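You operate a simulated robot arm through the tools that you are given. There is no shell and no other tool.

You run a simulated two-armed robot. Do the job below in one go: nothing can be reset, and whatever is moved stays where it is left.

Task
Fetch the gear grease and set it on top of the seat plate. Then put the green brush on the bottom yellow shelf. Then put the strainer brush on the third green shelf from the bottom away on the second blue shelf from the bottom. Then fetch the white fuse and set it in the reject tray. Then take the green module and leave it on top of the loop sheet. Then take the cream module and put it on the rig table top. The order counts. Set down upright: green module, cream module.

It is judged by the outcome, as a careful person would: the job done as asked, and still so three seconds after it is handed in. It fails if anything else is knocked over, pushed out of place, dropped, spilled or broken. Flat cloth is picked up by pressing the open fingertips on it (5 to 10 N) and closing them slowly along it; thin cloth reads only 2 to 8 mm in the jaws.

Robot
Two 7-joint arms with two-finger parallel grippers on one trunk, on a base that drives. Base frame: it is fixed to the floor where the robot stands at the start and does not move with it; the origin is under the middle of the robot, x ahead of it, y to its left, z up. Readings come in mm, rad, newtons and seconds.
The left shoulder is at the start at [50, 165, 1030], the right one opposite. With the tool pointing down near the work surface each hand reaches from about 200 to 680 mm from the robot's upright axis, wherever it stands, measured 20 degrees to its own side. Places, roughly: bottom yellow shelf [500, 2400, 300]; cream module [-500, 5250, 1000]; gear grease [750, 1750, 750]; green brush (4x3x12 cm) [100, 3500, 400]; green module [-500, 5000, 250]; loop sheet [-2000, 5750, 1250]; reject tray [250, 3250, 1500]; rig table top (184x13 cm) [-1440, 480, 780]; seat plate (12x12x5 cm) [200, 3300, 300]; second blue shelf [800, 1200, 700]; strainer brush (4x4x8 cm) [100, 3900, 1100]; white fuse [-500, 4500, 250]. Payload 3.91 kg a hand.
The tool frame of a hand sits at the grasp point between the pads (the TCP): z along the fingers, y along the line on which they close. The tips reach 30 mm beyond it. The gripper opens to 110 mm. The fingers are 20 mm wide and 10 mm thick; the gripper's body (48 by 112 mm) begins 55 mm behind the TCP.
Orientation is that of the tool frame in the base frame, as a unit quaternion [w, x, y, z]. With the fingers straight down and closing along the base's y, the tool's x points along the base's -x, its y along +y and its z along -z.

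Tools
- The arms move only by the tool servo_tool. It takes "left_plan", "right_plan" or both (then of equal length, played together; a hand with none holds still); each is a list of rows, each a list of 2 entries, a list of its own where there are three numbers: the shift along the tool's x, y, z in cm, then the turn, a rotation vector about the tool's x, y, z in rad. In form: [[[x, y, z], [wx, wy, wz]], ...]. A call has 1 to 20 rows; each row shifts and turns the commanded pose from where the row before left it, along the tool's axes as they then stand. "left_hand" and "right_hand" are, for a hand that has rows, the closure in counts, from 0 (fully open) to 255 (shut), set as the call begins (left out, the last holds). Each row takes 0.2 s and may step no farther than 50 mm and 0.15 rad from the row before; otherwise, or with a gripper value out of range, the whole call is refused. A pose out of reach is approached as far as the arm can. The call stops where the force on the tool passes 40 N (or 10 N more than at its start, if that is more) or the arm is blocked; 0.2 s more then pass. The fingers move at their own pace (about 45 mm/s each) and stop on an object; they squeeze with about 40 N. The grip force told is the motor's: it shows also when the fingers shut on nothing. Time passes only in rows, and 0.2 s behind the last, so rows that do not move let the fingers close. It gives the time, the measured TCP pose, the force on the tool (base axes), the opening and the grip force at its end, in the units of the frame above (readings bear some noise), with the torque about the TCP (base axes, N m) and any sound that the robot's microphone picked up.
- Cameras (640 x 400 px; columns grow to the right, rows downward): "scene" is now at [124.3, 6.4, 1200]; the picture's right is [0.10, -0.99, 0.00], its down [-0.54, -0.05, -0.84] and it looks along [0.84, 0.09, -0.54] (base axes); focal length 291 px, centre (320, 200). "left" rides on the left gripper at [72, -17, -103] in its tool frame; the picture's right is [0.23, 0.97, 0.00], its down [-0.76, 0.18, -0.62] and it looks along [-0.61, 0.14, 0.78] (tool axes); focal length 222 px, centre (320, 200). "right" rides on the right gripper at [72, 17, -103] in its tool frame; the picture's right is [-0.23, 0.97, 0.00], its down [-0.76, -0.18, -0.62] and it looks along [-0.61, -0.14, 0.78] (tool axes); focal length 222 px, centre (320, 200). There is no depth. A picture from a camera that has moved, and an enlarged one, comes with that camera's place and axes in the base frame and with its lens. The place of the scene camera against the robot may be out by one fixed shift of up to 12 mm in any direction.
- camera(camera): a new picture of that camera. The clock stands still meanwhile.
- move_column(by): slides the trunk up (or, below 0, down) by that many mm; the arms and the scene camera ride with it, the base frame stays. It gives what a move gives, with no picture.
- steer(legs): drives the robot by 1 to 6 legs, each [ahead, left, turn to the left] in mm, mm and rad, along the robot's own axes; the way and the turn of a leg run together, so that a leg with both is an arc; at most 1500 mm and 3.142 rad a leg. The arms and the cameras ride along, it lands a little off, and it stops where it bumps. It gives what a move gives.
- pan_tilt(pan, tilt): turns the head with the scene camera to pan (to the left, within 1.396 rad either way) and tilt (down, from -0.506 to 1.204), counted from straight ahead of the robot. It gives what a move gives.
- close_up(camera, box): a new picture of the part [left, top, right, bottom] of that camera's present view, enlarged. The clock stands still meanwhile.
- close_job(): hands the job in; it is judged then, once.

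Places have to be worked out from the pictures, the camera data and where the tool is seen. Open the grippers and draw the arms clear of the work before you hand the job in, unless the task says otherwise.

The tools are called after "Request:" as name(argument=value, ...) on one line, values as JSON. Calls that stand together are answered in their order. servo_tool: Moves the arms, as the interface text tells. Its arguments: {"type":"object","properties":{"left_plan":{"type":"array"},"left_hand":{"type":"number"},"right_plan":{"type":"array"},"right_hand":{"type":"number"}},"required":[]} The other tools are called the same way: move_column (by) slides the trunk up or down; steer (legs) drives the base; pan_tilt (pan, tilt) turns the head that bears the scene camera; camera (camera) takes a picture; close_up (camera, box) takes an enlarged picture of a part of a camera's view; close_job () hands the job in.

At the start:

```text
time: 0.0
left_eef_pos: [482.4, 249.1, 894.2]
left_tool_rot: [0.0, 0.0, 1.0, -0.001]
left_ft_force: [-0.2, 0.3, -0.2]
left_wrist_torque: [0.02, -0.02, 0.0]
left_opening: 109.6
left_finger_force: 0.0
right_eef_pos: [470.3, -213.9, 891.6]
right_tool_rot: [-0.001, -0.001, 1.0, 0.0]
right_ft_force: [0.2, 0.3, 0.7]
right_wrist_torque: [0.0, 0.03, -0.03]
right_opening: 110.1
right_finger_force: 0.0
trunk travel left (down, up): [-250.0, 253.0]
robot x, y, heading: [0.9, 3.9, 0.002]
head pan, tilt: [0.101, 0.571]
```

scene: 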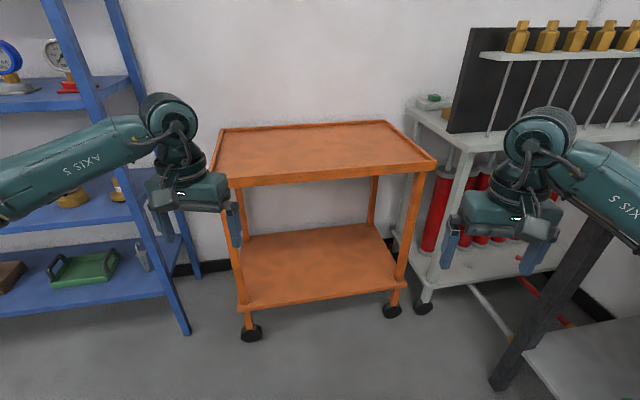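
right: 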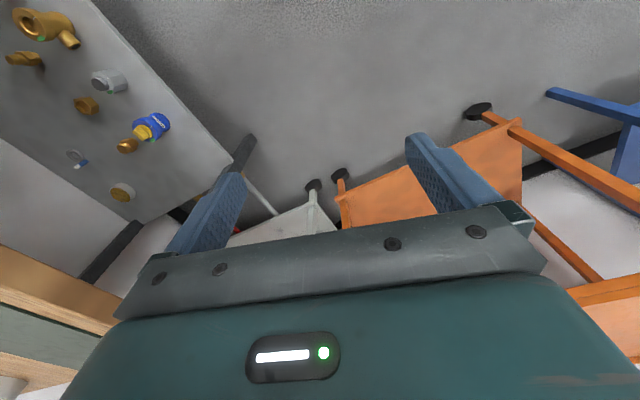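
left: 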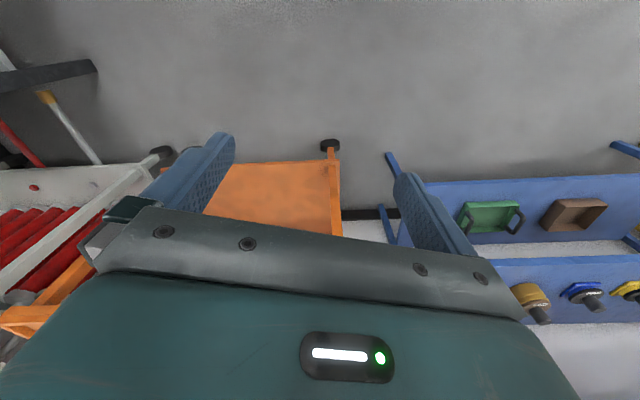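

The start pictures show an orange trolley ahead, blue shelves to the left. I look left first to survey the room.

Request:
pan_tilt(pan=0.9, tilt=0.35)

Request:
camera(camera="scene")

Request:
pan_tilt(pan=1.39, tilt=0.3)

Request:
camera(camera="scene")

```text
time: 1.1
left_eef_pos: [481.9, 250.4, 893.5]
left_tool_rot: [0.0, 0.0, 1.0, 0.0]
left_ft_force: [0.3, 0.1, -0.4]
left_wrist_torque: [-0.01, 0.02, -0.01]
left_opening: 109.7
left_finger_force: 0.1
right_eef_pos: [470.6, -214.9, 890.6]
right_tool_rot: [-0.001, 0.0, 1.0, -0.001]
right_ft_force: [0.4, -0.3, 0.8]
right_wrist_torque: [0.0, -0.01, -0.01]
right_opening: 109.8
right_finger_force: 0.0
trunk travel left (down, up): [-250.0, 253.0]
robot x, y, heading: [1.0, 4.0, -0.005]
head pan, tilt: [0.901, 0.351]
```

```text
taken
camera scene: at [93.4, 70.3, 1220.1], right [0.78, -0.62, 0.0], down [-0.21, -0.27, -0.94], along [0.58, 0.74, -0.34], focal length 291 px, centre (320, 200)
```

scene: 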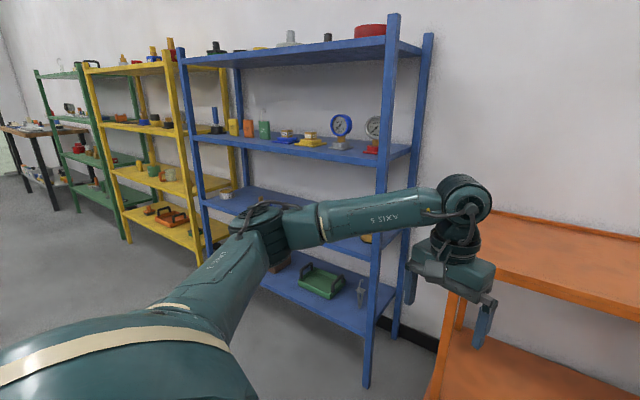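

```text
time: 2.1
left_eef_pos: [483.6, 250.2, 894.2]
left_tool_rot: [0.001, -0.001, 1.0, 0.001]
left_ft_force: [0.4, -1.2, 0.8]
left_wrist_torque: [0.01, 0.0, -0.01]
left_opening: 110.0
left_finger_force: 0.1
right_eef_pos: [470.0, -215.8, 890.7]
right_tool_rot: [0.0, -0.001, 1.0, 0.0]
right_ft_force: [0.0, 0.0, -1.3]
right_wrist_torque: [0.0, 0.04, -0.02]
right_opening: 110.1
right_finger_force: 0.0
trunk travel left (down, up): [-250.0, 253.0]
robot x, y, heading: [-0.3, 0.9, 0.001]
head pan, tilt: [1.389, 0.3]
```

```text
taken
camera scene: at [52.4, 89.2, 1224.9], right [0.98, -0.18, 0.0], down [-0.05, -0.29, -0.96], along [0.17, 0.94, -0.3], focal length 291 px, centre (320, 200)
```

scene: 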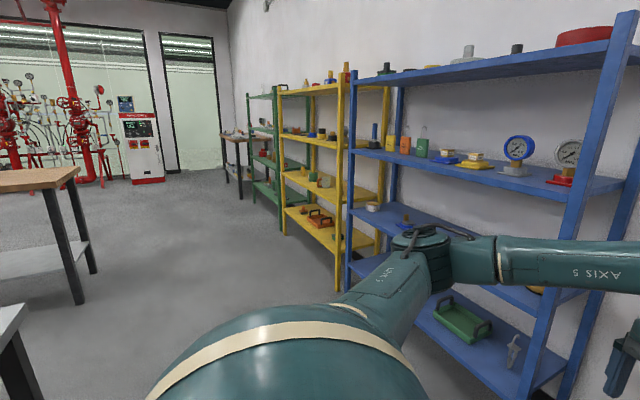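

The racks run along a wall tilted about 0.28 rad; the rack front plane is about 990 mm from the origin along that normal. I turn to face it and slide left in front of the gear grease.

Request:
steer(legs=[[0, 0, 0.278], [0, 1400, 0]])

Request:
pan_tilt(pan=0.0, tilt=0.4)

Request:
camera(camera="scene")

```text
time: 15.2
left_eef_pos: [5.4, 1697.3, 895.1]
left_tool_rot: [0.0, -0.145, 0.989, 0.0]
left_ft_force: [0.1, 0.5, 0.0]
left_wrist_torque: [-0.01, 0.02, -0.03]
left_opening: 110.0
left_finger_force: 0.1
right_eef_pos: [126.7, 1248.4, 890.6]
right_tool_rot: [0.0, -0.144, 0.99, 0.001]
right_ft_force: [0.0, -0.2, -0.3]
right_wrist_torque: [-0.01, -0.03, 0.02]
right_opening: 110.2
right_finger_force: 0.0
trunk travel left (down, up): [-250.0, 253.0]
robot x, y, heading: [-386.4, 1320.9, 0.291]
head pan, tilt: [1.389, 0.3]
```

```text
time: 16.8
left_eef_pos: [6.0, 1697.2, 894.4]
left_tool_rot: [0.0, -0.146, 0.989, -0.001]
left_ft_force: [-0.1, 0.1, -0.1]
left_wrist_torque: [0.01, 0.0, 0.0]
left_opening: 110.2
left_finger_force: 0.1
right_eef_pos: [126.8, 1248.7, 891.7]
right_tool_rot: [0.0, -0.145, 0.989, -0.001]
right_ft_force: [-0.5, -0.2, 1.0]
right_wrist_torque: [-0.02, 0.01, 0.03]
right_opening: 109.8
right_finger_force: 0.0
trunk travel left (down, up): [-250.0, 253.0]
robot x, y, heading: [-386.1, 1318.9, 0.294]
head pan, tilt: [0.0, 0.4]
```

```text
taken
camera scene: at [-262.4, 1352.3, 1215.6], right [0.29, -0.96, 0.0], down [-0.37, -0.11, -0.92], along [0.88, 0.26, -0.39], focal length 291 px, centre (320, 200)
```

scene: 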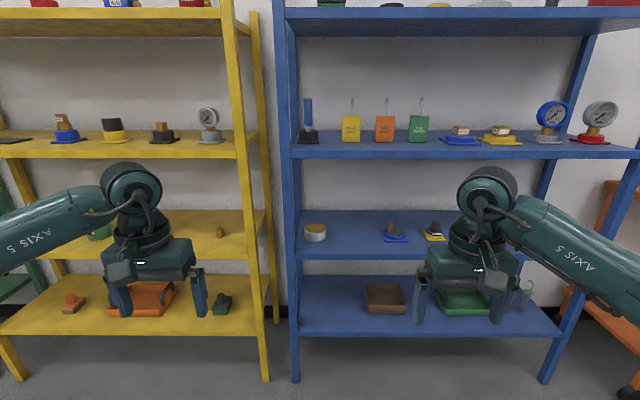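

A tin sits on the left of the second blue shelf. I enlarge it and the rest of the shelf.

Request:
close_up(camera="scene", box=[280, 200, 440, 300])

Request:
close_up(camera="scene", box=[280, 80, 440, 180])

Request:
close_up(camera="scene", box=[0, 200, 280, 375])

```text
4.00 times, centred on (360, 250) of scene
camera zoom: at [-262.4, 1352.3, 1215.6], right [0.29, -0.96, 0.0], down [-0.37, -0.11, -0.92], along [0.88, 0.26, -0.39], focal length 1162 px, centre (160, 0)
```

zoom: 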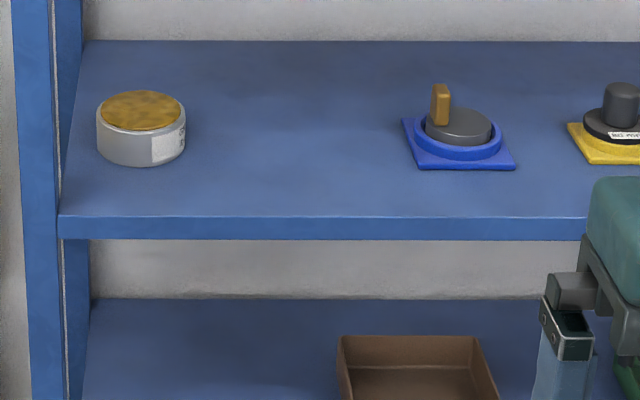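

```text
4.00 times, centred on (360, 130) of scene
camera zoom: at [-262.4, 1352.3, 1215.6], right [0.29, -0.96, 0.0], down [-0.37, -0.11, -0.92], along [0.88, 0.26, -0.39], focal length 1162 px, centre (160, 480)
```

zoom: 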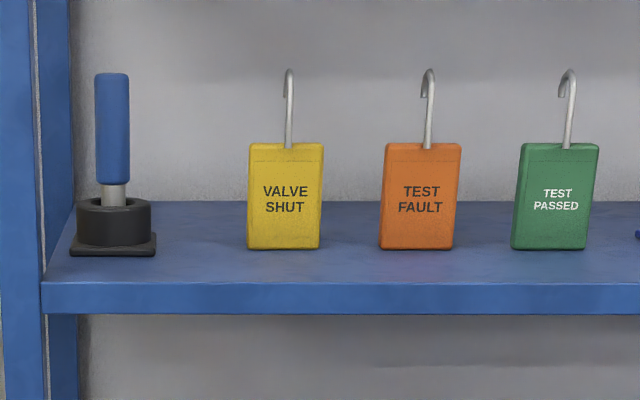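

```text
2.29 times, centred on (140, 288) of scene
camera zoom: at [-262.4, 1352.3, 1215.6], right [0.29, -0.96, 0.0], down [-0.37, -0.11, -0.92], along [0.88, 0.26, -0.39], focal length 664 px, centre (731, 0)
```

zoom: 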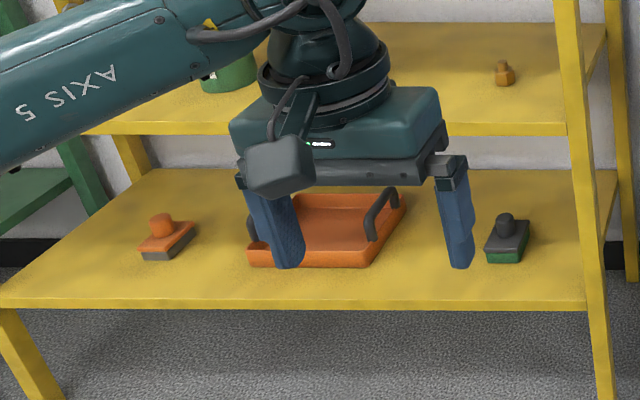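

The tin (gear grease) is about 84 mm wide and 38 mm tall near rack-frame n≈1127, t≈1389, on a shelf at z≈646. I draw both arms back before approaching the rack.

Request:
servo_tool(left_plan=[[[4, 0, 0], [0, 0, 0]], [[4, 0, 0], [0, 0, 0]], [[4, 0, 0], [0, 0, 0]], [[4, 0, 0], [0, 0, 0]], [[4, 0, 0], [0, 0, 0]]], right_plan=[[[4, 0, 0], [0, 0, 0]], [[4, 0, 0], [0, 0, 0]], [[4, 0, 0], [0, 0, 0]], [[4, 0, 0], [0, 0, 0]], [[4, 0, 0], [0, 0, 0]]])

Request:
camera(camera="scene")

Request:
camera(camera="left")

```text
time: 17.9
left_eef_pos: [-187.3, 1640.2, 894.6]
left_tool_rot: [0.0, -0.145, 0.989, 0.0]
left_ft_force: [-0.1, 0.0, 0.5]
left_wrist_torque: [0.01, -0.01, 0.0]
left_opening: 110.0
left_finger_force: 0.0
right_eef_pos: [-65.2, 1190.4, 891.9]
right_tool_rot: [0.0, -0.144, 0.99, 0.0]
right_ft_force: [-0.1, -0.1, 0.2]
right_wrist_torque: [-0.01, 0.01, 0.0]
right_opening: 109.8
right_finger_force: 0.1
trunk travel left (down, up): [-250.0, 253.0]
robot x, y, heading: [-384.2, 1320.1, 0.289]
head pan, tilt: [0.0, 0.4]
```

```text
taken
camera scene: at [-262.6, 1352.2, 1215.7], right [0.29, -0.96, 0.0], down [-0.37, -0.11, -0.92], along [0.88, 0.26, -0.39], focal length 291 px, centre (320, 200)
```

scene: 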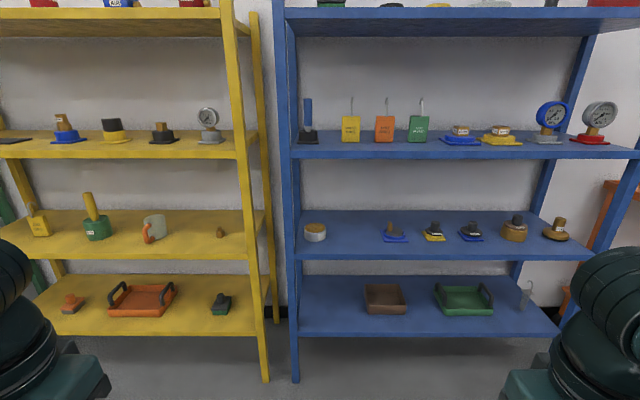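

```text
taken
camera left: at [-251.0, 1604.1, 998.7], right [-0.5, 0.87, 0.0], down [0.68, 0.39, 0.62], along [0.54, 0.31, -0.78], focal length 222 px, centre (320, 200)
```

left: 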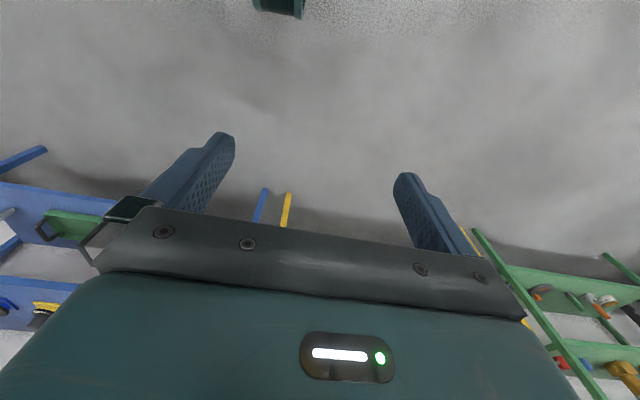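

Clear view now. I drive in: 235 mm right, then 560 mm ahead, so that the tin is straight ahead of the left hand.

Request:
steer(legs=[[0, -235, 0], [540, 0, 0]])

Request:
pan_tilt(pan=0.4, tilt=0.75)

Request:
camera(camera="scene")

```text
time: 23.4
left_eef_pos: [406.5, 1575.7, 894.9]
left_tool_rot: [0.0, -0.145, 0.989, 0.0]
left_ft_force: [0.4, 0.1, 0.2]
left_wrist_torque: [0.01, 0.01, 0.02]
left_opening: 110.1
left_finger_force: 0.0
right_eef_pos: [528.4, 1126.9, 890.4]
right_tool_rot: [0.0, -0.144, 0.99, 0.0]
right_ft_force: [-0.7, 0.2, 0.3]
right_wrist_torque: [-0.01, 0.0, 0.0]
right_opening: 110.1
right_finger_force: 0.0
trunk travel left (down, up): [-250.0, 253.0]
robot x, y, heading: [208.6, 1257.1, 0.293]
head pan, tilt: [0.0, 0.4]
```

```text
time: 24.2
left_eef_pos: [406.4, 1574.4, 895.4]
left_tool_rot: [0.0, -0.145, 0.989, 0.0]
left_ft_force: [0.1, -0.1, 0.9]
left_wrist_torque: [0.02, -0.02, -0.03]
left_opening: 110.1
left_finger_force: 0.2
right_eef_pos: [528.1, 1128.1, 891.6]
right_tool_rot: [0.0, -0.144, 0.99, 0.0]
right_ft_force: [0.1, 0.1, -0.2]
right_wrist_torque: [-0.03, 0.01, 0.0]
right_opening: 110.0
right_finger_force: 0.0
trunk travel left (down, up): [-250.0, 253.0]
robot x, y, heading: [205.7, 1255.8, 0.29]
head pan, tilt: [0.4, 0.75]
```

```text
taken
camera scene: at [305.6, 1314.3, 1184.6], right [0.64, -0.77, 0.0], down [-0.53, -0.43, -0.73], along [0.56, 0.47, -0.68], focal length 291 px, centre (320, 200)
```

scene: 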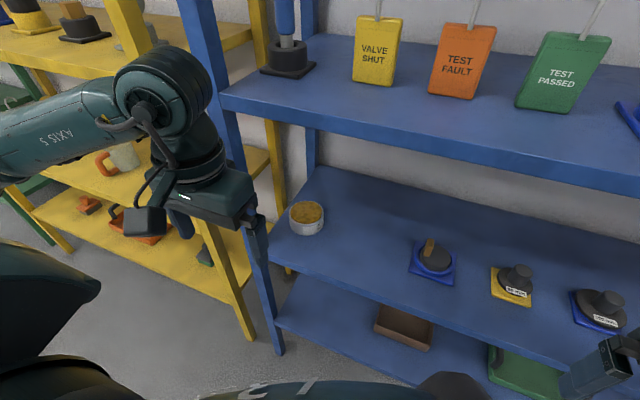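

I enlarge the tin for a more exact fix.

Request:
close_up(camera="scene", box=[240, 160, 400, 260])

Request:
camera(camera="left")

```text
4.00 times, centred on (320, 210) of scene
camera zoom: at [305.6, 1314.3, 1184.6], right [0.64, -0.77, 0.0], down [-0.53, -0.43, -0.73], along [0.56, 0.47, -0.68], focal length 1162 px, centre (320, 160)
```

zoom: 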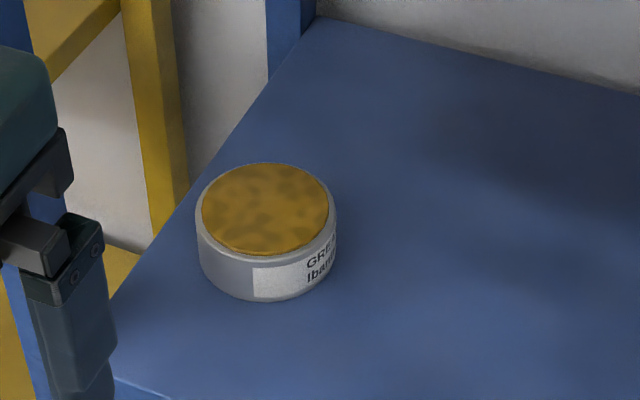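

```text
taken
camera left: at [342.6, 1540.1, 998.6], right [-0.5, 0.87, 0.0], down [0.68, 0.39, 0.62], along [0.54, 0.31, -0.78], focal length 222 px, centre (320, 200)
```

left: 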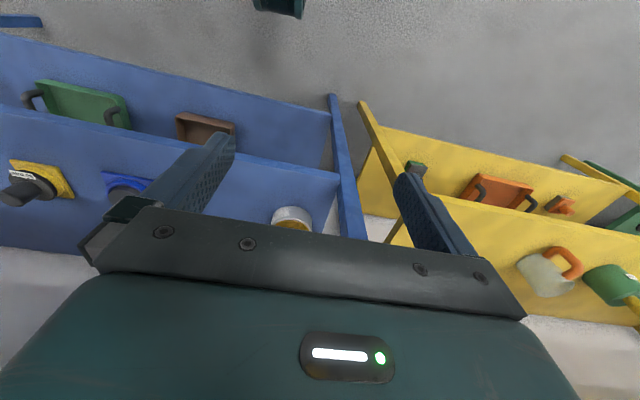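

The tin's centre is at about (660, 1649), top 693, shelf 655. I lower the left hand, yaw it 0.35 rad left to clear the post, and tilt it 0.6 rad forward before reaching in.

Request:
servo_tool(left_plan=[[[-1, -1.07, 3.875], [0, 0, 0]], [[-1, -1.07, 3.875], [0, 0, 0]], [[-1, -1.07, 3.875], [0, 0, 0]], [[-1, -1.07, 3.875], [0, 0, 0]], [[0, 0, 0], [0, 0, -0.1167]], [[0, 0, 0], [0, 0, -0.1167]], [[0, 0, 0], [0, 0, -0.1167]], [[0, 0, 0], [0, -0.15, 0]], [[0, 0, 0], [0, -0.15, 0]], [[0, 0, 0], [0, -0.15, 0]], [[0, 0, 0], [0, -0.15, 0]], [[0, 0, 0], [0, 0, 0]]], left_hand=0)

Request:
camera(camera="left")

Request:
camera(camera="scene")

```text
time: 26.8
left_eef_pos: [459.8, 1545.9, 738.0]
left_tool_rot: [0.28, -0.302, 0.907, 0.093]
left_ft_force: [-0.4, -0.2, 0.5]
left_wrist_torque: [0.0, 0.01, 0.0]
left_opening: 110.0
left_finger_force: 0.1
left hand out of reach, approached as far as the arm can: row 11
right_eef_pos: [528.8, 1128.0, 890.0]
right_tool_rot: [0.0, -0.144, 0.99, 0.0]
right_ft_force: [-0.2, -0.3, 1.0]
right_wrist_torque: [0.04, -0.03, 0.01]
right_opening: 110.1
right_finger_force: 0.1
trunk travel left (down, up): [-250.0, 253.0]
robot x, y, heading: [206.7, 1256.6, 0.293]
head pan, tilt: [0.4, 0.75]
```

```text
taken
camera left: at [375.4, 1462.9, 782.8], right [-0.73, 0.67, -0.13], down [0.11, 0.31, 0.94], along [0.67, 0.68, -0.3], focal length 222 px, centre (320, 200)
```

left: 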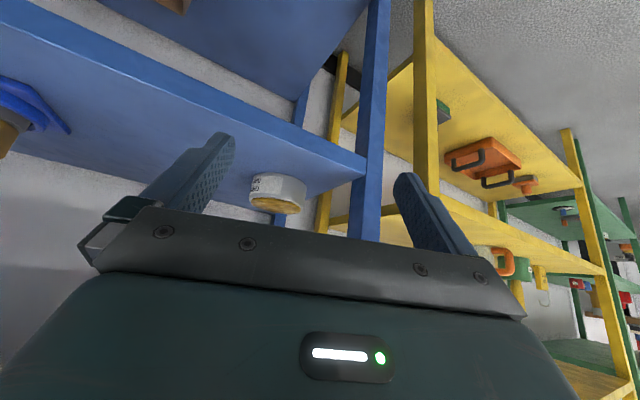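

```text
taken
camera scene: at [305.6, 1314.3, 1184.5], right [0.64, -0.77, 0.0], down [-0.53, -0.43, -0.73], along [0.56, 0.47, -0.68], focal length 291 px, centre (320, 200)
```

scene: 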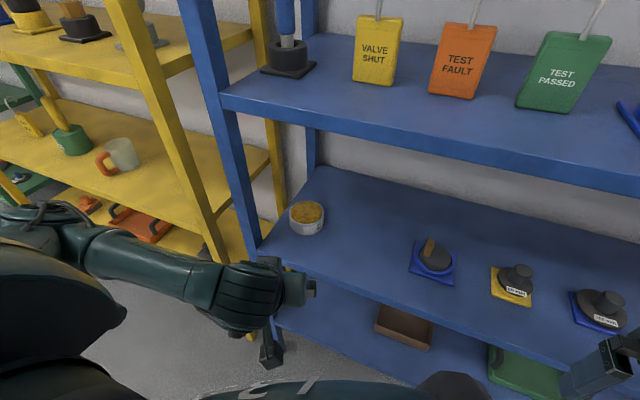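

The pose reads well and the wrist view agrees with the tin's place to a few mm. I move in to a point about 55 mm short, then check.

Request:
servo_tool(left_plan=[[[-2.75, -1.233, 1.882], [0, 0, 0]], [[-2.75, -1.233, 1.882], [0, 0, 0]], [[-2.75, -1.233, 1.882], [0, 0, 0]], [[-1.6125, 0, 2.557], [0, 0, 0]], [[-1.6125, 0, 2.557], [0, 0, 0]], [[0, 0, 0], [0, 0, 0]]])

Request:
camera(camera="left")

Request:
camera(camera="scene")

```text
time: 28.2
left_eef_pos: [607.1, 1609.3, 713.3]
left_tool_rot: [0.28, -0.301, 0.907, 0.093]
left_ft_force: [-0.4, 0.7, -0.9]
left_wrist_torque: [0.01, 0.0, 0.0]
left_opening: 110.1
left_finger_force: 0.1
right_eef_pos: [528.8, 1127.8, 891.5]
right_tool_rot: [-0.001, -0.144, 0.99, -0.001]
right_ft_force: [-0.2, 0.7, 0.2]
right_wrist_torque: [-0.01, 0.02, 0.01]
right_opening: 110.0
right_finger_force: 0.1
trunk travel left (down, up): [-250.0, 253.0]
robot x, y, heading: [207.6, 1253.4, 0.293]
head pan, tilt: [0.4, 0.75]
```

```text
taken
camera left: at [523.0, 1526.3, 757.5], right [-0.73, 0.67, -0.13], down [0.12, 0.31, 0.94], along [0.67, 0.68, -0.3], focal length 222 px, centre (320, 200)
```

left: 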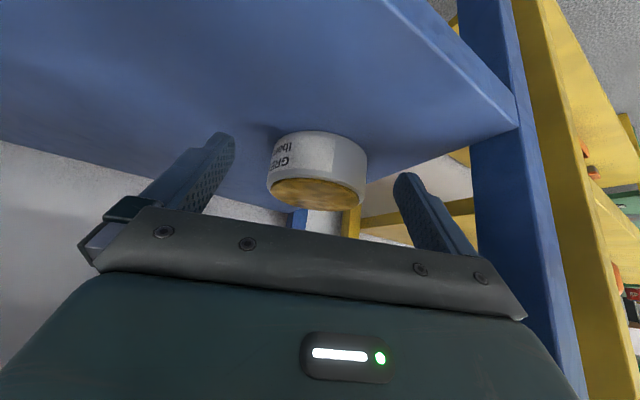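

```text
taken
camera scene: at [305.6, 1314.4, 1184.5], right [0.64, -0.77, 0.0], down [-0.53, -0.43, -0.73], along [0.56, 0.47, -0.68], focal length 291 px, centre (320, 200)
```

scene: 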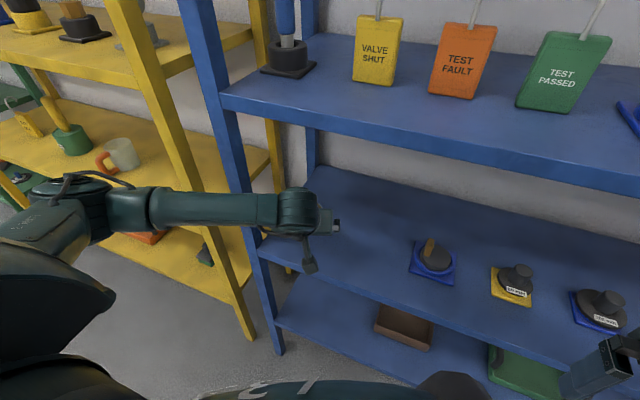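

The tin lies centred between the fingers. I finish the approach.

Request:
servo_tool(left_plan=[[[-1.6125, 0, 2.557], [0, 0, 0]], [[-1.6125, 0, 2.557], [0, 0, 0]], [[0, 0, 0], [0, 0, 0]]])

Request:
camera(camera="left")

```text
time: 29.0
left_eef_pos: [650.7, 1641.8, 689.6]
left_tool_rot: [0.281, -0.301, 0.906, 0.093]
left_ft_force: [-6.6, -3.5, 8.3]
left_wrist_torque: [0.19, 0.33, 0.3]
left_opening: 110.0
left_finger_force: 0.0
right_eef_pos: [528.9, 1127.9, 891.5]
right_tool_rot: [0.001, -0.145, 0.989, 0.0]
right_ft_force: [0.1, 0.7, -0.4]
right_wrist_torque: [0.01, -0.01, -0.01]
right_opening: 110.2
right_finger_force: 0.1
trunk travel left (down, up): [-250.0, 253.0]
robot x, y, heading: [205.9, 1254.3, 0.291]
head pan, tilt: [0.4, 0.75]
```

```text
taken
camera left: at [567.6, 1559.2, 734.6], right [-0.73, 0.67, -0.13], down [0.12, 0.31, 0.94], along [0.67, 0.68, -0.3], focal length 222 px, centre (320, 200)
```

left: 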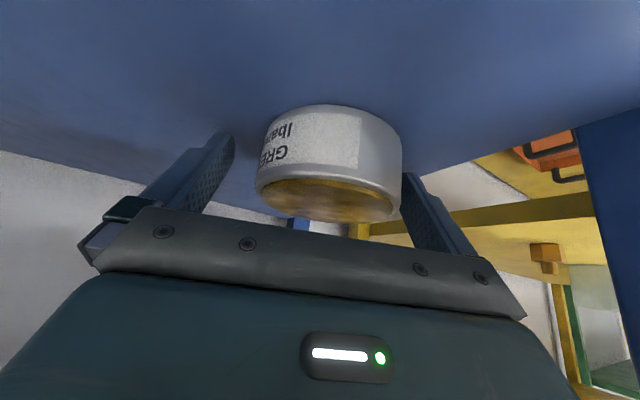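

Light contact (11 N) suggests the tips touch the shelf. I raise 5 mm and shift slightly toward the tin's centre before closing.

Request:
servo_tool(left_plan=[[[-0.28, 0, -0.41], [0, 0, 0]], [[0, 0.4, 0], [0, 0, 0]], [[0, 0, 0], [0, 0, 0]]])

Request:
close_up(camera="left", box=[200, 80, 440, 230])

```text
time: 29.8
left_eef_pos: [649.0, 1645.4, 694.7]
left_tool_rot: [0.281, -0.3, 0.907, 0.093]
left_ft_force: [0.0, -0.5, 0.0]
left_wrist_torque: [-0.02, -0.02, 0.02]
left_opening: 110.1
left_finger_force: 0.2
right_eef_pos: [528.2, 1127.7, 891.5]
right_tool_rot: [0.0, -0.144, 0.99, 0.0]
right_ft_force: [-0.1, 0.3, 0.6]
right_wrist_torque: [-0.03, -0.01, 0.0]
right_opening: 109.9
right_finger_force: 0.1
trunk travel left (down, up): [-250.0, 253.0]
robot x, y, heading: [206.8, 1255.4, 0.289]
head pan, tilt: [0.4, 0.75]
```

```text
2.67 times, centred on (320, 155) of left
camera zoom: at [565.3, 1562.9, 739.0], right [-0.73, 0.67, -0.13], down [0.12, 0.31, 0.94], along [0.67, 0.68, -0.3], focal length 592 px, centre (320, 320)
```

zoom: 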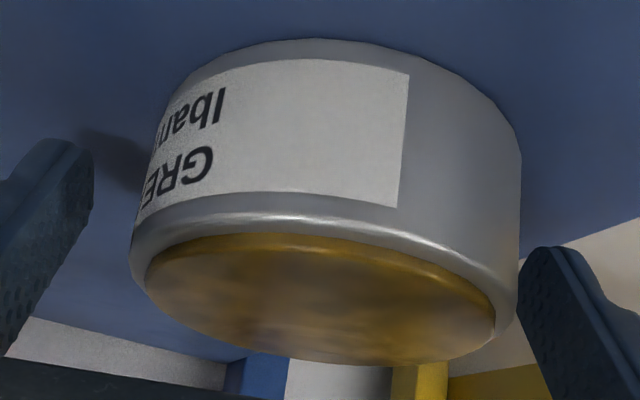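

The tin is still a few mm toward the left finger; I shift 4 mm more and close.

Request:
servo_tool(left_plan=[[[0, 0.4, 0], [0, 0, 0]], [[0, 0, 0], [0, 0, 0]]])

Request:
servo_tool(left_plan=[[[0, 0, 0], [0, 0, 0]], [[0, 0, 0], [0, 0, 0]], [[0, 0, 0], [0, 0, 0]], [[0, 0, 0], [0, 0, 0]], [[0, 0, 0], [0, 0, 0]], [[0, 0, 0], [0, 0, 0]]], left_hand=255)

Request:
camera(camera="left")

```text
time: 30.4
left_eef_pos: [645.6, 1648.8, 694.6]
left_tool_rot: [0.281, -0.301, 0.907, 0.093]
left_ft_force: [-0.2, -0.1, -0.5]
left_wrist_torque: [0.02, -0.05, 0.0]
left_opening: 110.2
left_finger_force: 0.2
right_eef_pos: [529.4, 1128.0, 891.4]
right_tool_rot: [0.0, -0.145, 0.989, 0.0]
right_ft_force: [-0.5, -0.2, -0.9]
right_wrist_torque: [0.02, 0.01, -0.01]
right_opening: 110.0
right_finger_force: 0.1
trunk travel left (down, up): [-250.0, 253.0]
robot x, y, heading: [206.2, 1255.3, 0.292]
head pan, tilt: [0.4, 0.75]
```

```text
time: 31.8
left_eef_pos: [646.8, 1649.5, 695.2]
left_tool_rot: [0.281, -0.3, 0.907, 0.094]
left_ft_force: [-1.0, -1.5, -0.2]
left_wrist_torque: [-0.16, -0.11, 0.03]
left_opening: 83.6
left_finger_force: 40.2
right_eef_pos: [528.9, 1127.4, 891.3]
right_tool_rot: [0.0, -0.144, 0.99, 0.0]
right_ft_force: [-0.2, -0.4, 0.9]
right_wrist_torque: [0.0, -0.01, 0.03]
right_opening: 109.8
right_finger_force: 0.1
trunk travel left (down, up): [-250.0, 253.0]
robot x, y, heading: [204.9, 1258.5, 0.288]
head pan, tilt: [0.4, 0.75]
```

```text
taken
camera left: at [562.6, 1566.0, 739.4], right [-0.73, 0.67, -0.13], down [0.12, 0.31, 0.94], along [0.67, 0.68, -0.3], focal length 222 px, centre (320, 200)
```

left: 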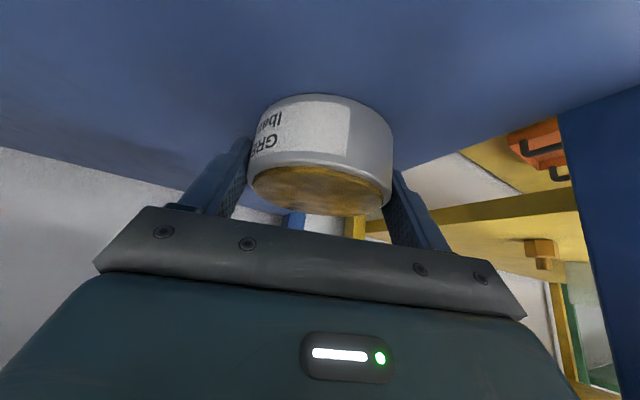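

Gripped at 83.6 mm. I lift 30 mm and draw back out of the shelf.

Request:
servo_tool(left_plan=[[[-0.85, 0, -1.24], [0, 0, 0]], [[-0.85, 0, -1.24], [0, 0, 0]], [[0, 0, 0], [0, 0, 0]], [[2.7, 0, -1.86], [0, 0, 0]], [[2.7, 0, -1.86], [0, 0, 0]], [[2.7, 0, -1.86], [0, 0, 0]], [[2.7, 0, -1.86], [0, 0, 0]], [[2.7, 0, -1.86], [0, 0, 0]], [[2.7, 0, -1.86], [0, 0, 0]], [[0, 0, 0], [0, 0, 0]]])

Request:
camera(camera="left")

```text
time: 34.0
left_eef_pos: [488.2, 1533.3, 726.2]
left_tool_rot: [0.281, -0.301, 0.906, 0.093]
left_ft_force: [-1.5, 0.8, -4.3]
left_wrist_torque: [0.03, 0.01, 0.01]
left_opening: 83.9
left_finger_force: 40.2
right_eef_pos: [528.7, 1126.9, 891.8]
right_tool_rot: [-0.001, -0.145, 0.989, 0.0]
right_ft_force: [-0.3, 0.0, -0.2]
right_wrist_torque: [0.02, 0.02, 0.01]
right_opening: 110.0
right_finger_force: 0.0
trunk travel left (down, up): [-250.0, 253.0]
robot x, y, heading: [205.0, 1257.0, 0.29]
head pan, tilt: [0.4, 0.75]
```

```text
taken
camera left: at [404.6, 1449.0, 770.0], right [-0.73, 0.67, -0.13], down [0.12, 0.31, 0.94], along [0.67, 0.68, -0.3], focal length 222 px, centre (320, 200)
```

left: 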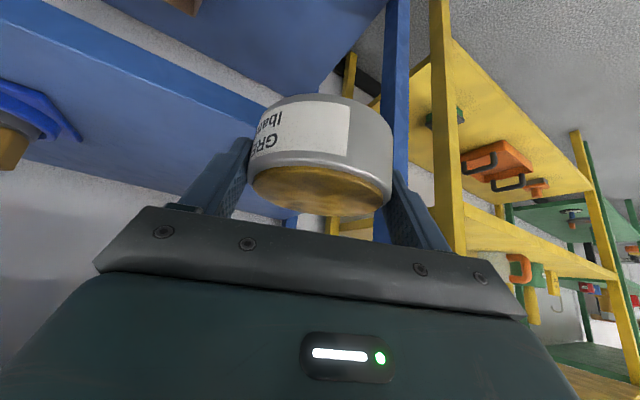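

The tin is held. I back off and slide left along the racks to the green rack, then look.

Request:
steer(legs=[[-450, 0, 0], [0, 1400, 0], [0, 600, 0]])

Request:
pan_tilt(pan=0.15, tilt=0.4)

Request:
camera(camera="scene")

```text
time: 54.0
left_eef_pos: [-513.0, 3306.5, 725.4]
left_tool_rot: [0.28, -0.303, 0.906, 0.093]
left_ft_force: [-0.3, 0.5, -4.1]
left_wrist_torque: [-0.04, 0.0, 0.01]
left_opening: 83.8
left_finger_force: 39.6
right_eef_pos: [-468.4, 2901.7, 891.5]
right_tool_rot: [0.0, -0.148, 0.989, 0.0]
right_ft_force: [-0.4, -0.6, 0.0]
right_wrist_torque: [-0.01, 0.0, -0.02]
right_opening: 110.0
right_finger_force: 0.0
trunk travel left (down, up): [-250.0, 253.0]
robot x, y, heading: [-789.5, 3029.8, 0.295]
head pan, tilt: [0.4, 0.75]
```

```text
time: 54.8
left_eef_pos: [-512.5, 3307.5, 725.5]
left_tool_rot: [0.28, -0.304, 0.906, 0.094]
left_ft_force: [-0.6, 1.3, -2.8]
left_wrist_torque: [-0.03, 0.03, 0.03]
left_opening: 83.7
left_finger_force: 40.1
right_eef_pos: [-470.5, 2902.6, 890.2]
right_tool_rot: [-0.001, -0.147, 0.989, 0.0]
right_ft_force: [0.2, -0.2, 0.5]
right_wrist_torque: [0.03, -0.01, 0.01]
right_opening: 109.9
right_finger_force: 0.2
trunk travel left (down, up): [-250.0, 253.0]
robot x, y, heading: [-792.6, 3028.6, 0.299]
head pan, tilt: [0.15, 0.4]
```

```text
taken
camera scene: at [-673.9, 3075.0, 1215.5], right [0.43, -0.9, 0.0], down [-0.35, -0.17, -0.92], along [0.83, 0.4, -0.39], focal length 291 px, centre (320, 200)
```

scene: 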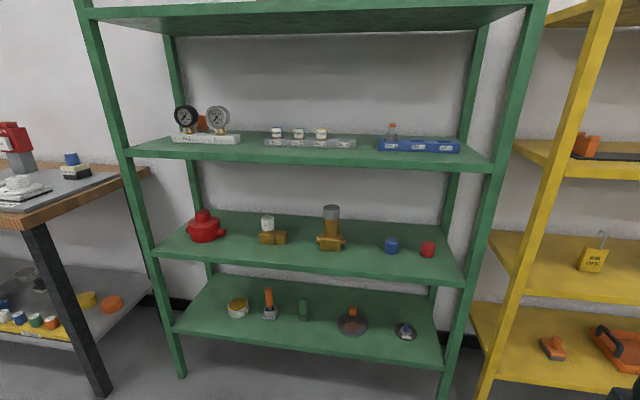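

The green rack is in view. I enlarge its shelves to identify the seat plate, green brush, strainer brush and tray.

Request:
close_up(camera="scene", box=[170, 260, 330, 360])

Request:
close_up(camera="scene", box=[300, 270, 460, 370])

Request:
close_up(camera="scene", box=[160, 90, 480, 290])

Request:
pan_tilt(pan=0.15, tilt=0.0)

Request:
camera(camera="scene")

```text
4.00 times, centred on (250, 310) of scene
camera zoom: at [-673.9, 3075.0, 1215.5], right [0.43, -0.9, 0.0], down [-0.35, -0.17, -0.92], along [0.83, 0.4, -0.39], focal length 1162 px, centre (600, -240)
```

zoom: 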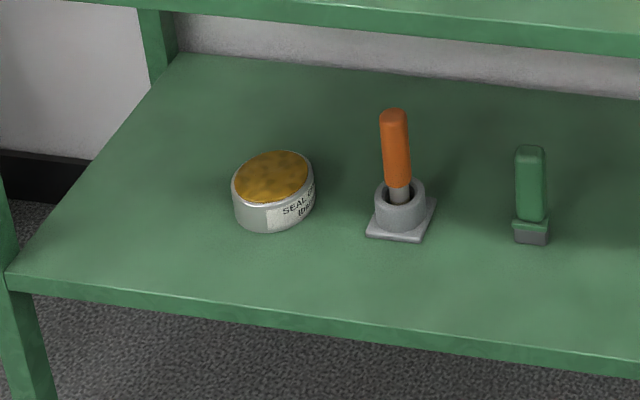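

```text
4.00 times, centred on (380, 320) of scene
camera zoom: at [-673.9, 3075.0, 1215.5], right [0.43, -0.9, 0.0], down [-0.35, -0.17, -0.92], along [0.83, 0.4, -0.39], focal length 1162 px, centre (80, -280)
```

zoom: 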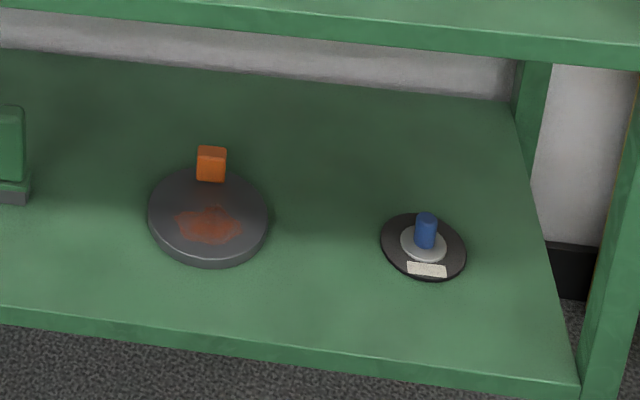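

```text
2.00 times, centred on (320, 190) of scene
camera zoom: at [-673.9, 3075.0, 1215.5], right [0.43, -0.9, 0.0], down [-0.35, -0.17, -0.92], along [0.83, 0.4, -0.39], focal length 581 px, centre (320, 220)
```

zoom: 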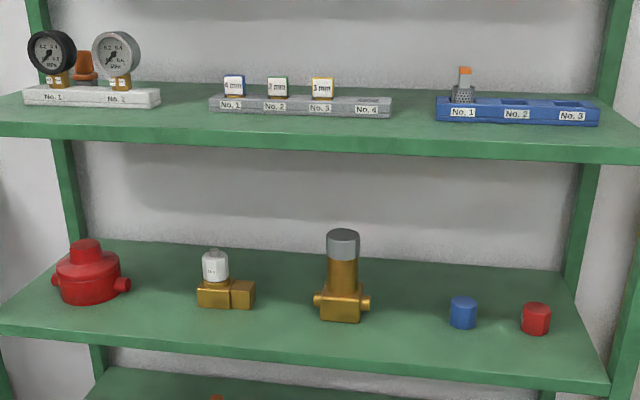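

```text
time: 55.7
left_eef_pos: [-512.2, 3306.7, 724.8]
left_tool_rot: [0.28, -0.304, 0.906, 0.094]
left_ft_force: [-0.4, 0.6, -4.0]
left_wrist_torque: [0.02, 0.01, -0.02]
left_opening: 83.7
left_finger_force: 39.7
right_eef_pos: [-468.1, 2902.0, 891.0]
right_tool_rot: [-0.001, -0.148, 0.989, 0.0]
right_ft_force: [-0.7, 0.3, -0.1]
right_wrist_torque: [0.02, -0.02, 0.04]
right_opening: 110.2
right_finger_force: 0.0
trunk travel left (down, up): [-250.0, 253.0]
robot x, y, heading: [-790.0, 3026.7, 0.292]
head pan, tilt: [0.15, 0.0]
```

```text
taken
camera scene: at [-676.2, 3073.9, 1252.5], right [0.43, -0.9, 0.0], down [0.0, 0.0, -1.0], along [0.9, 0.43, 0.0], focal length 291 px, centre (320, 200)
```

scene: 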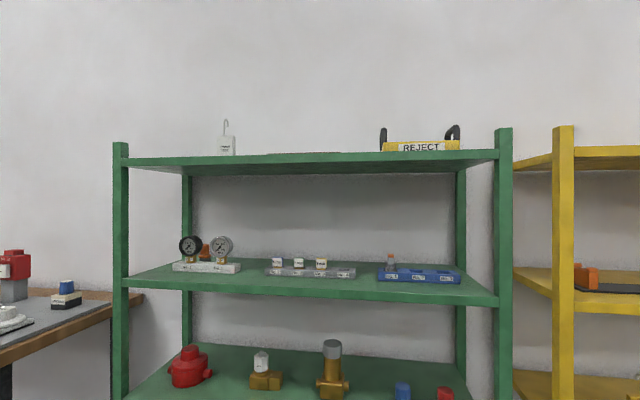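

I enlarge the third green shelf and the tray on top to tell which item is the strainer brush.

Request:
close_up(camera="scene", box=[165, 225, 245, 275])

Request:
close_up(camera="scene", box=[370, 240, 466, 300])

Request:
close_up(camera="scene", box=[360, 110, 488, 190])

Request:
pan_tilt(pan=0.7, tilt=0.75)

Request:
camera(camera="scene")

```text
8.00 times, centred on (205, 250) of scene
camera zoom: at [-676.2, 3073.9, 1252.5], right [0.43, -0.9, 0.0], down [0.0, 0.0, -1.0], along [0.9, 0.43, 0.0], focal length 2325 px, centre (1240, -200)
```

zoom: 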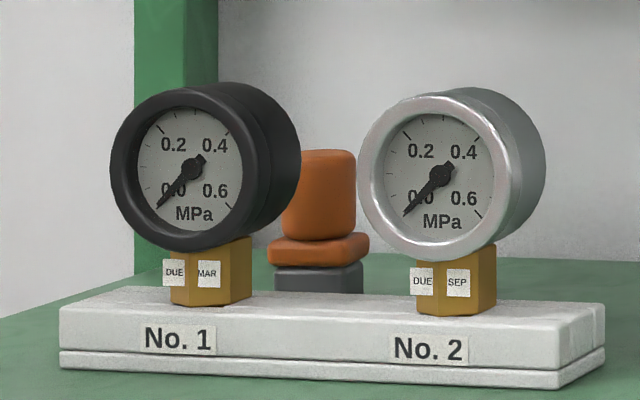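

```text
6.67 times, centred on (418, 270) of scene
camera zoom: at [-676.2, 3073.9, 1252.5], right [0.43, -0.9, 0.0], down [0.0, 0.0, -1.0], along [0.9, 0.43, 0.0], focal length 1937 px, centre (-333, -267)
```

zoom: 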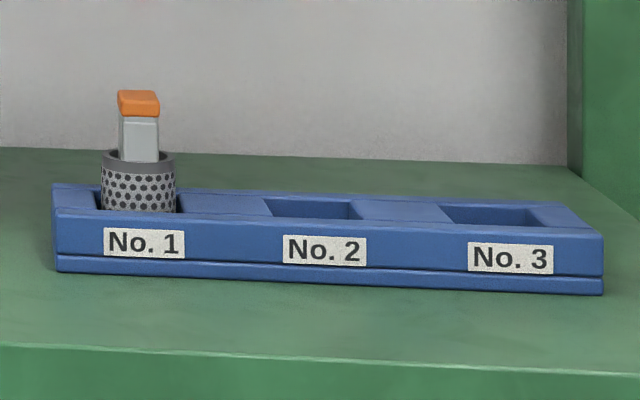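

```text
5.00 times, centred on (424, 150) of scene
camera zoom: at [-676.2, 3073.9, 1252.5], right [0.43, -0.9, 0.0], down [0.0, 0.0, -1.0], along [0.9, 0.43, 0.0], focal length 1453 px, centre (-200, 450)
```

zoom: 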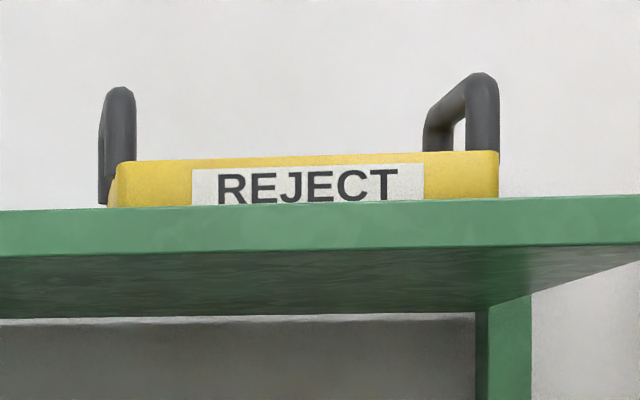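

```text
time: 56.8
left_eef_pos: [-513.7, 3307.0, 725.8]
left_tool_rot: [0.28, -0.304, 0.906, 0.093]
left_ft_force: [-0.3, 0.1, -4.9]
left_wrist_torque: [-0.04, 0.0, -0.03]
left_opening: 83.7
left_finger_force: 39.6
right_eef_pos: [-469.0, 2902.1, 891.2]
right_tool_rot: [-0.001, -0.148, 0.989, 0.0]
right_ft_force: [0.1, 0.5, 0.4]
right_wrist_torque: [0.0, 0.0, 0.01]
right_opening: 110.2
right_finger_force: 0.0
trunk travel left (down, up): [-250.0, 253.0]
robot x, y, heading: [-790.7, 3031.0, 0.296]
head pan, tilt: [0.7, 0.75]
```

```text
taken
camera scene: at [-712.3, 3104.5, 1184.5], right [0.84, -0.54, 0.0], down [-0.37, -0.57, -0.73], along [0.4, 0.61, -0.68], focal length 291 px, centre (320, 200)
```

scene: 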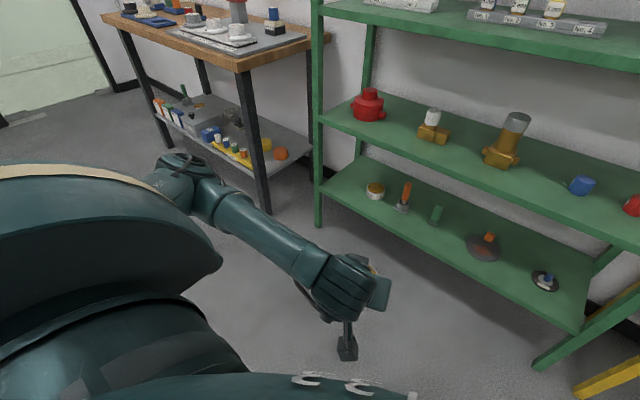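

The strainer brush is the orange-handled item behind the gauges; the seat plate is the round dark disc on the bottom shelf near t≈3144. I lower the trunk and move toward it.

Request:
move_column(by=-245)

Request:
steer(legs=[[0, -170, 0], [420, 0, 0]])

Request:
pan_tilt(pan=0.2, tilt=0.75)

Request:
camera(camera="scene")

Request:
camera(camera="left")

```text
time: 59.3
left_eef_pos: [-512.3, 3307.2, 480.0]
left_tool_rot: [0.279, -0.305, 0.906, 0.094]
left_ft_force: [1.6, 1.3, -5.1]
left_wrist_torque: [0.11, -0.05, 0.11]
left_opening: 83.5
left_finger_force: 39.5
right_eef_pos: [-469.8, 2902.8, 646.0]
right_tool_rot: [-0.001, -0.148, 0.989, 0.0]
right_ft_force: [0.3, 0.1, 0.2]
right_wrist_torque: [0.04, 0.03, 0.04]
right_opening: 110.1
right_finger_force: 0.0
trunk travel left (down, up): [-5.0, 498.0]
robot x, y, heading: [-791.4, 3028.2, 0.298]
head pan, tilt: [0.7, 0.75]
```

```text
time: 63.6
left_eef_pos: [-69.6, 3273.1, 481.0]
left_tool_rot: [0.279, -0.307, 0.905, 0.095]
left_ft_force: [4.5, -0.6, -5.8]
left_wrist_torque: [0.18, -0.04, 0.43]
left_opening: 83.5
left_finger_force: 40.3
right_eef_pos: [-22.9, 2869.6, 645.1]
right_tool_rot: [0.0, -0.152, 0.988, -0.001]
right_ft_force: [-0.3, 0.4, -0.6]
right_wrist_torque: [0.03, 0.03, -0.01]
right_opening: 110.2
right_finger_force: 0.1
trunk travel left (down, up): [-5.0, 498.0]
robot x, y, heading: [-346.1, 2994.2, 0.301]
head pan, tilt: [0.7, 0.75]
```

```text
time: 64.5
left_eef_pos: [-70.0, 3273.0, 480.6]
left_tool_rot: [0.279, -0.308, 0.904, 0.095]
left_ft_force: [1.9, 0.5, -5.4]
left_wrist_torque: [0.09, -0.03, 0.16]
left_opening: 83.6
left_finger_force: 40.3
right_eef_pos: [-21.8, 2869.2, 646.4]
right_tool_rot: [0.0, -0.152, 0.988, 0.0]
right_ft_force: [-0.5, -0.5, -0.7]
right_wrist_torque: [-0.04, 0.01, 0.0]
right_opening: 109.7
right_finger_force: 0.0
trunk travel left (down, up): [-5.0, 498.0]
robot x, y, heading: [-345.0, 2995.5, 0.307]
head pan, tilt: [0.201, 0.75]
```

```text
taken
camera scene: at [-239.6, 3039.6, 939.4], right [0.49, -0.87, 0.0], down [-0.6, -0.33, -0.73], along [0.64, 0.36, -0.68], focal length 291 px, centre (320, 200)
```

scene: 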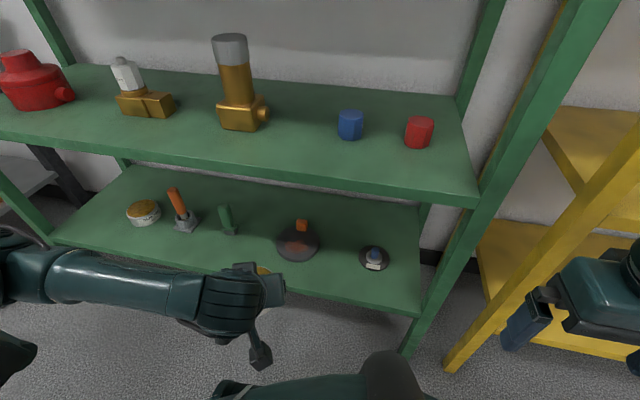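

```text
taken
camera left: at [-151.9, 3189.4, 524.7], right [-0.74, 0.66, -0.13], down [0.11, 0.31, 0.94], along [0.66, 0.69, -0.3], focal length 222 px, centre (320, 200)
```

left: 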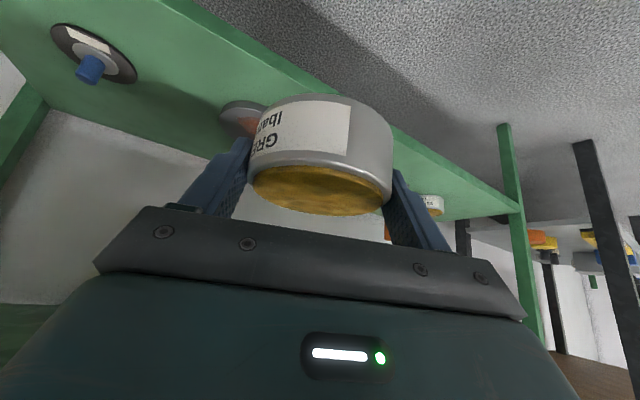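

I enlarge the seat plate to fix its position.

Request:
close_up(camera="scene", box=[200, 190, 360, 290])

Request:
close_up(camera="scene", box=[340, 200, 500, 300])

```text
4.00 times, centred on (280, 240) of scene
camera zoom: at [-239.6, 3039.6, 939.4], right [0.49, -0.87, 0.0], down [-0.6, -0.33, -0.73], along [0.64, 0.36, -0.68], focal length 1162 px, centre (480, 40)
```

zoom: 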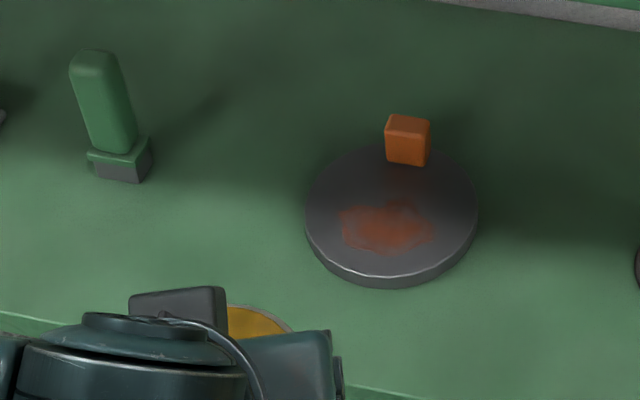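

```text
4.00 times, centred on (420, 250) of scene
camera zoom: at [-239.6, 3039.6, 939.4], right [0.49, -0.87, 0.0], down [-0.6, -0.33, -0.73], along [0.64, 0.36, -0.68], focal length 1162 px, centre (-80, 0)
```

zoom: 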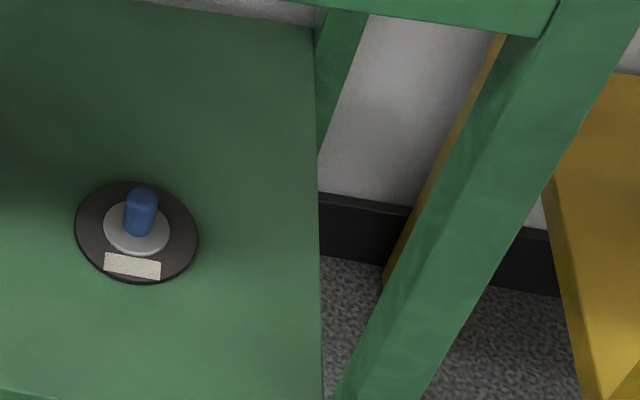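

The disc's centre is about (192, 3349), with the orange block on its rear rim, so I aim the tin slightly forward of centre. I move the tin partway in at z≈400 and re-check.

Request:
servo_tool(left_plan=[[[-1.14, -2.4, 3.2], [0, 0, 0]], [[-1.14, -2.4, 3.2], [0, 0, 0]], [[-1.14, -2.4, 3.2], [0, 0, 0]], [[-1.14, -2.4, 3.2], [0, 0, 0]], [[0, 0, 0], [0, 0, 0]]])

Request:
camera(camera="scene")

Request:
camera(camera="left")

```text
time: 65.7
left_eef_pos: [75.4, 3264.0, 402.2]
left_tool_rot: [0.28, -0.307, 0.905, 0.095]
left_ft_force: [0.5, -0.5, -3.9]
left_wrist_torque: [-0.03, 0.03, 0.0]
left_opening: 83.5
left_finger_force: 39.8
right_eef_pos: [-23.6, 2869.8, 645.0]
right_tool_rot: [-0.001, -0.152, 0.988, 0.0]
right_ft_force: [-0.1, -0.5, 1.4]
right_wrist_torque: [-0.02, 0.01, -0.04]
right_opening: 109.9
right_finger_force: 0.0
trunk travel left (down, up): [-5.0, 498.0]
robot x, y, heading: [-348.0, 2989.5, 0.307]
head pan, tilt: [0.201, 0.75]
```

```text
taken
camera scene: at [-239.5, 3039.5, 939.5], right [0.49, -0.87, 0.0], down [-0.6, -0.33, -0.73], along [0.64, 0.35, -0.68], focal length 291 px, centre (320, 200)
```

scene: 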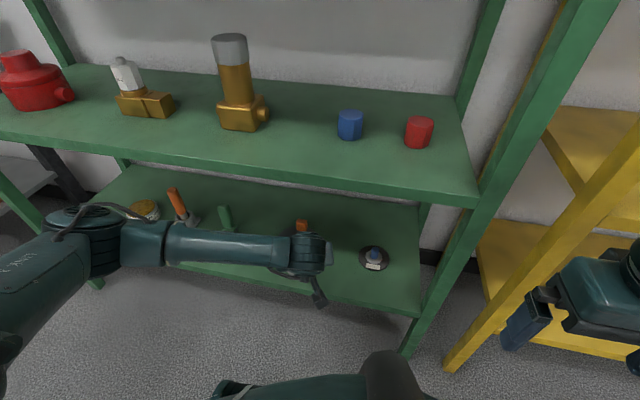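

```text
taken
camera left: at [-6.2, 3180.0, 445.9], right [-0.74, 0.66, -0.13], down [0.11, 0.31, 0.94], along [0.66, 0.69, -0.3], focal length 222 px, centre (320, 200)
```

left: 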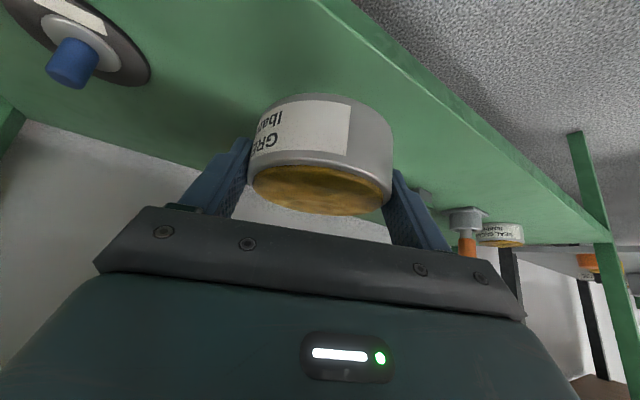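

The wrist view of the disc is blocked by the tin; I check what the right wrist camera can see.

Request:
camera(camera="right")

```text
taken
camera right: at [-96.5, 2864.7, 748.9], right [-0.08, 1.0, 0.0], down [0.78, 0.06, 0.62], along [0.62, 0.05, -0.78], focal length 222 px, centre (320, 200)
```

right: 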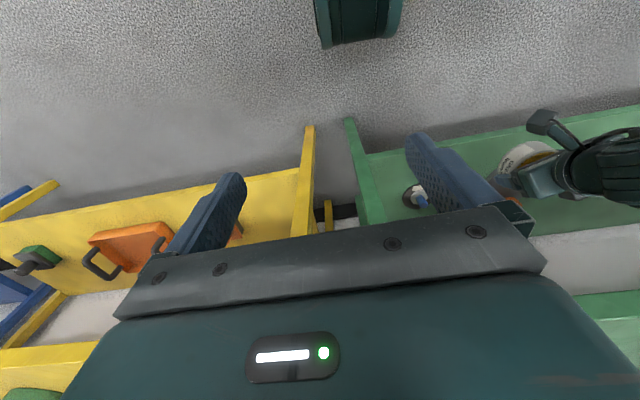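

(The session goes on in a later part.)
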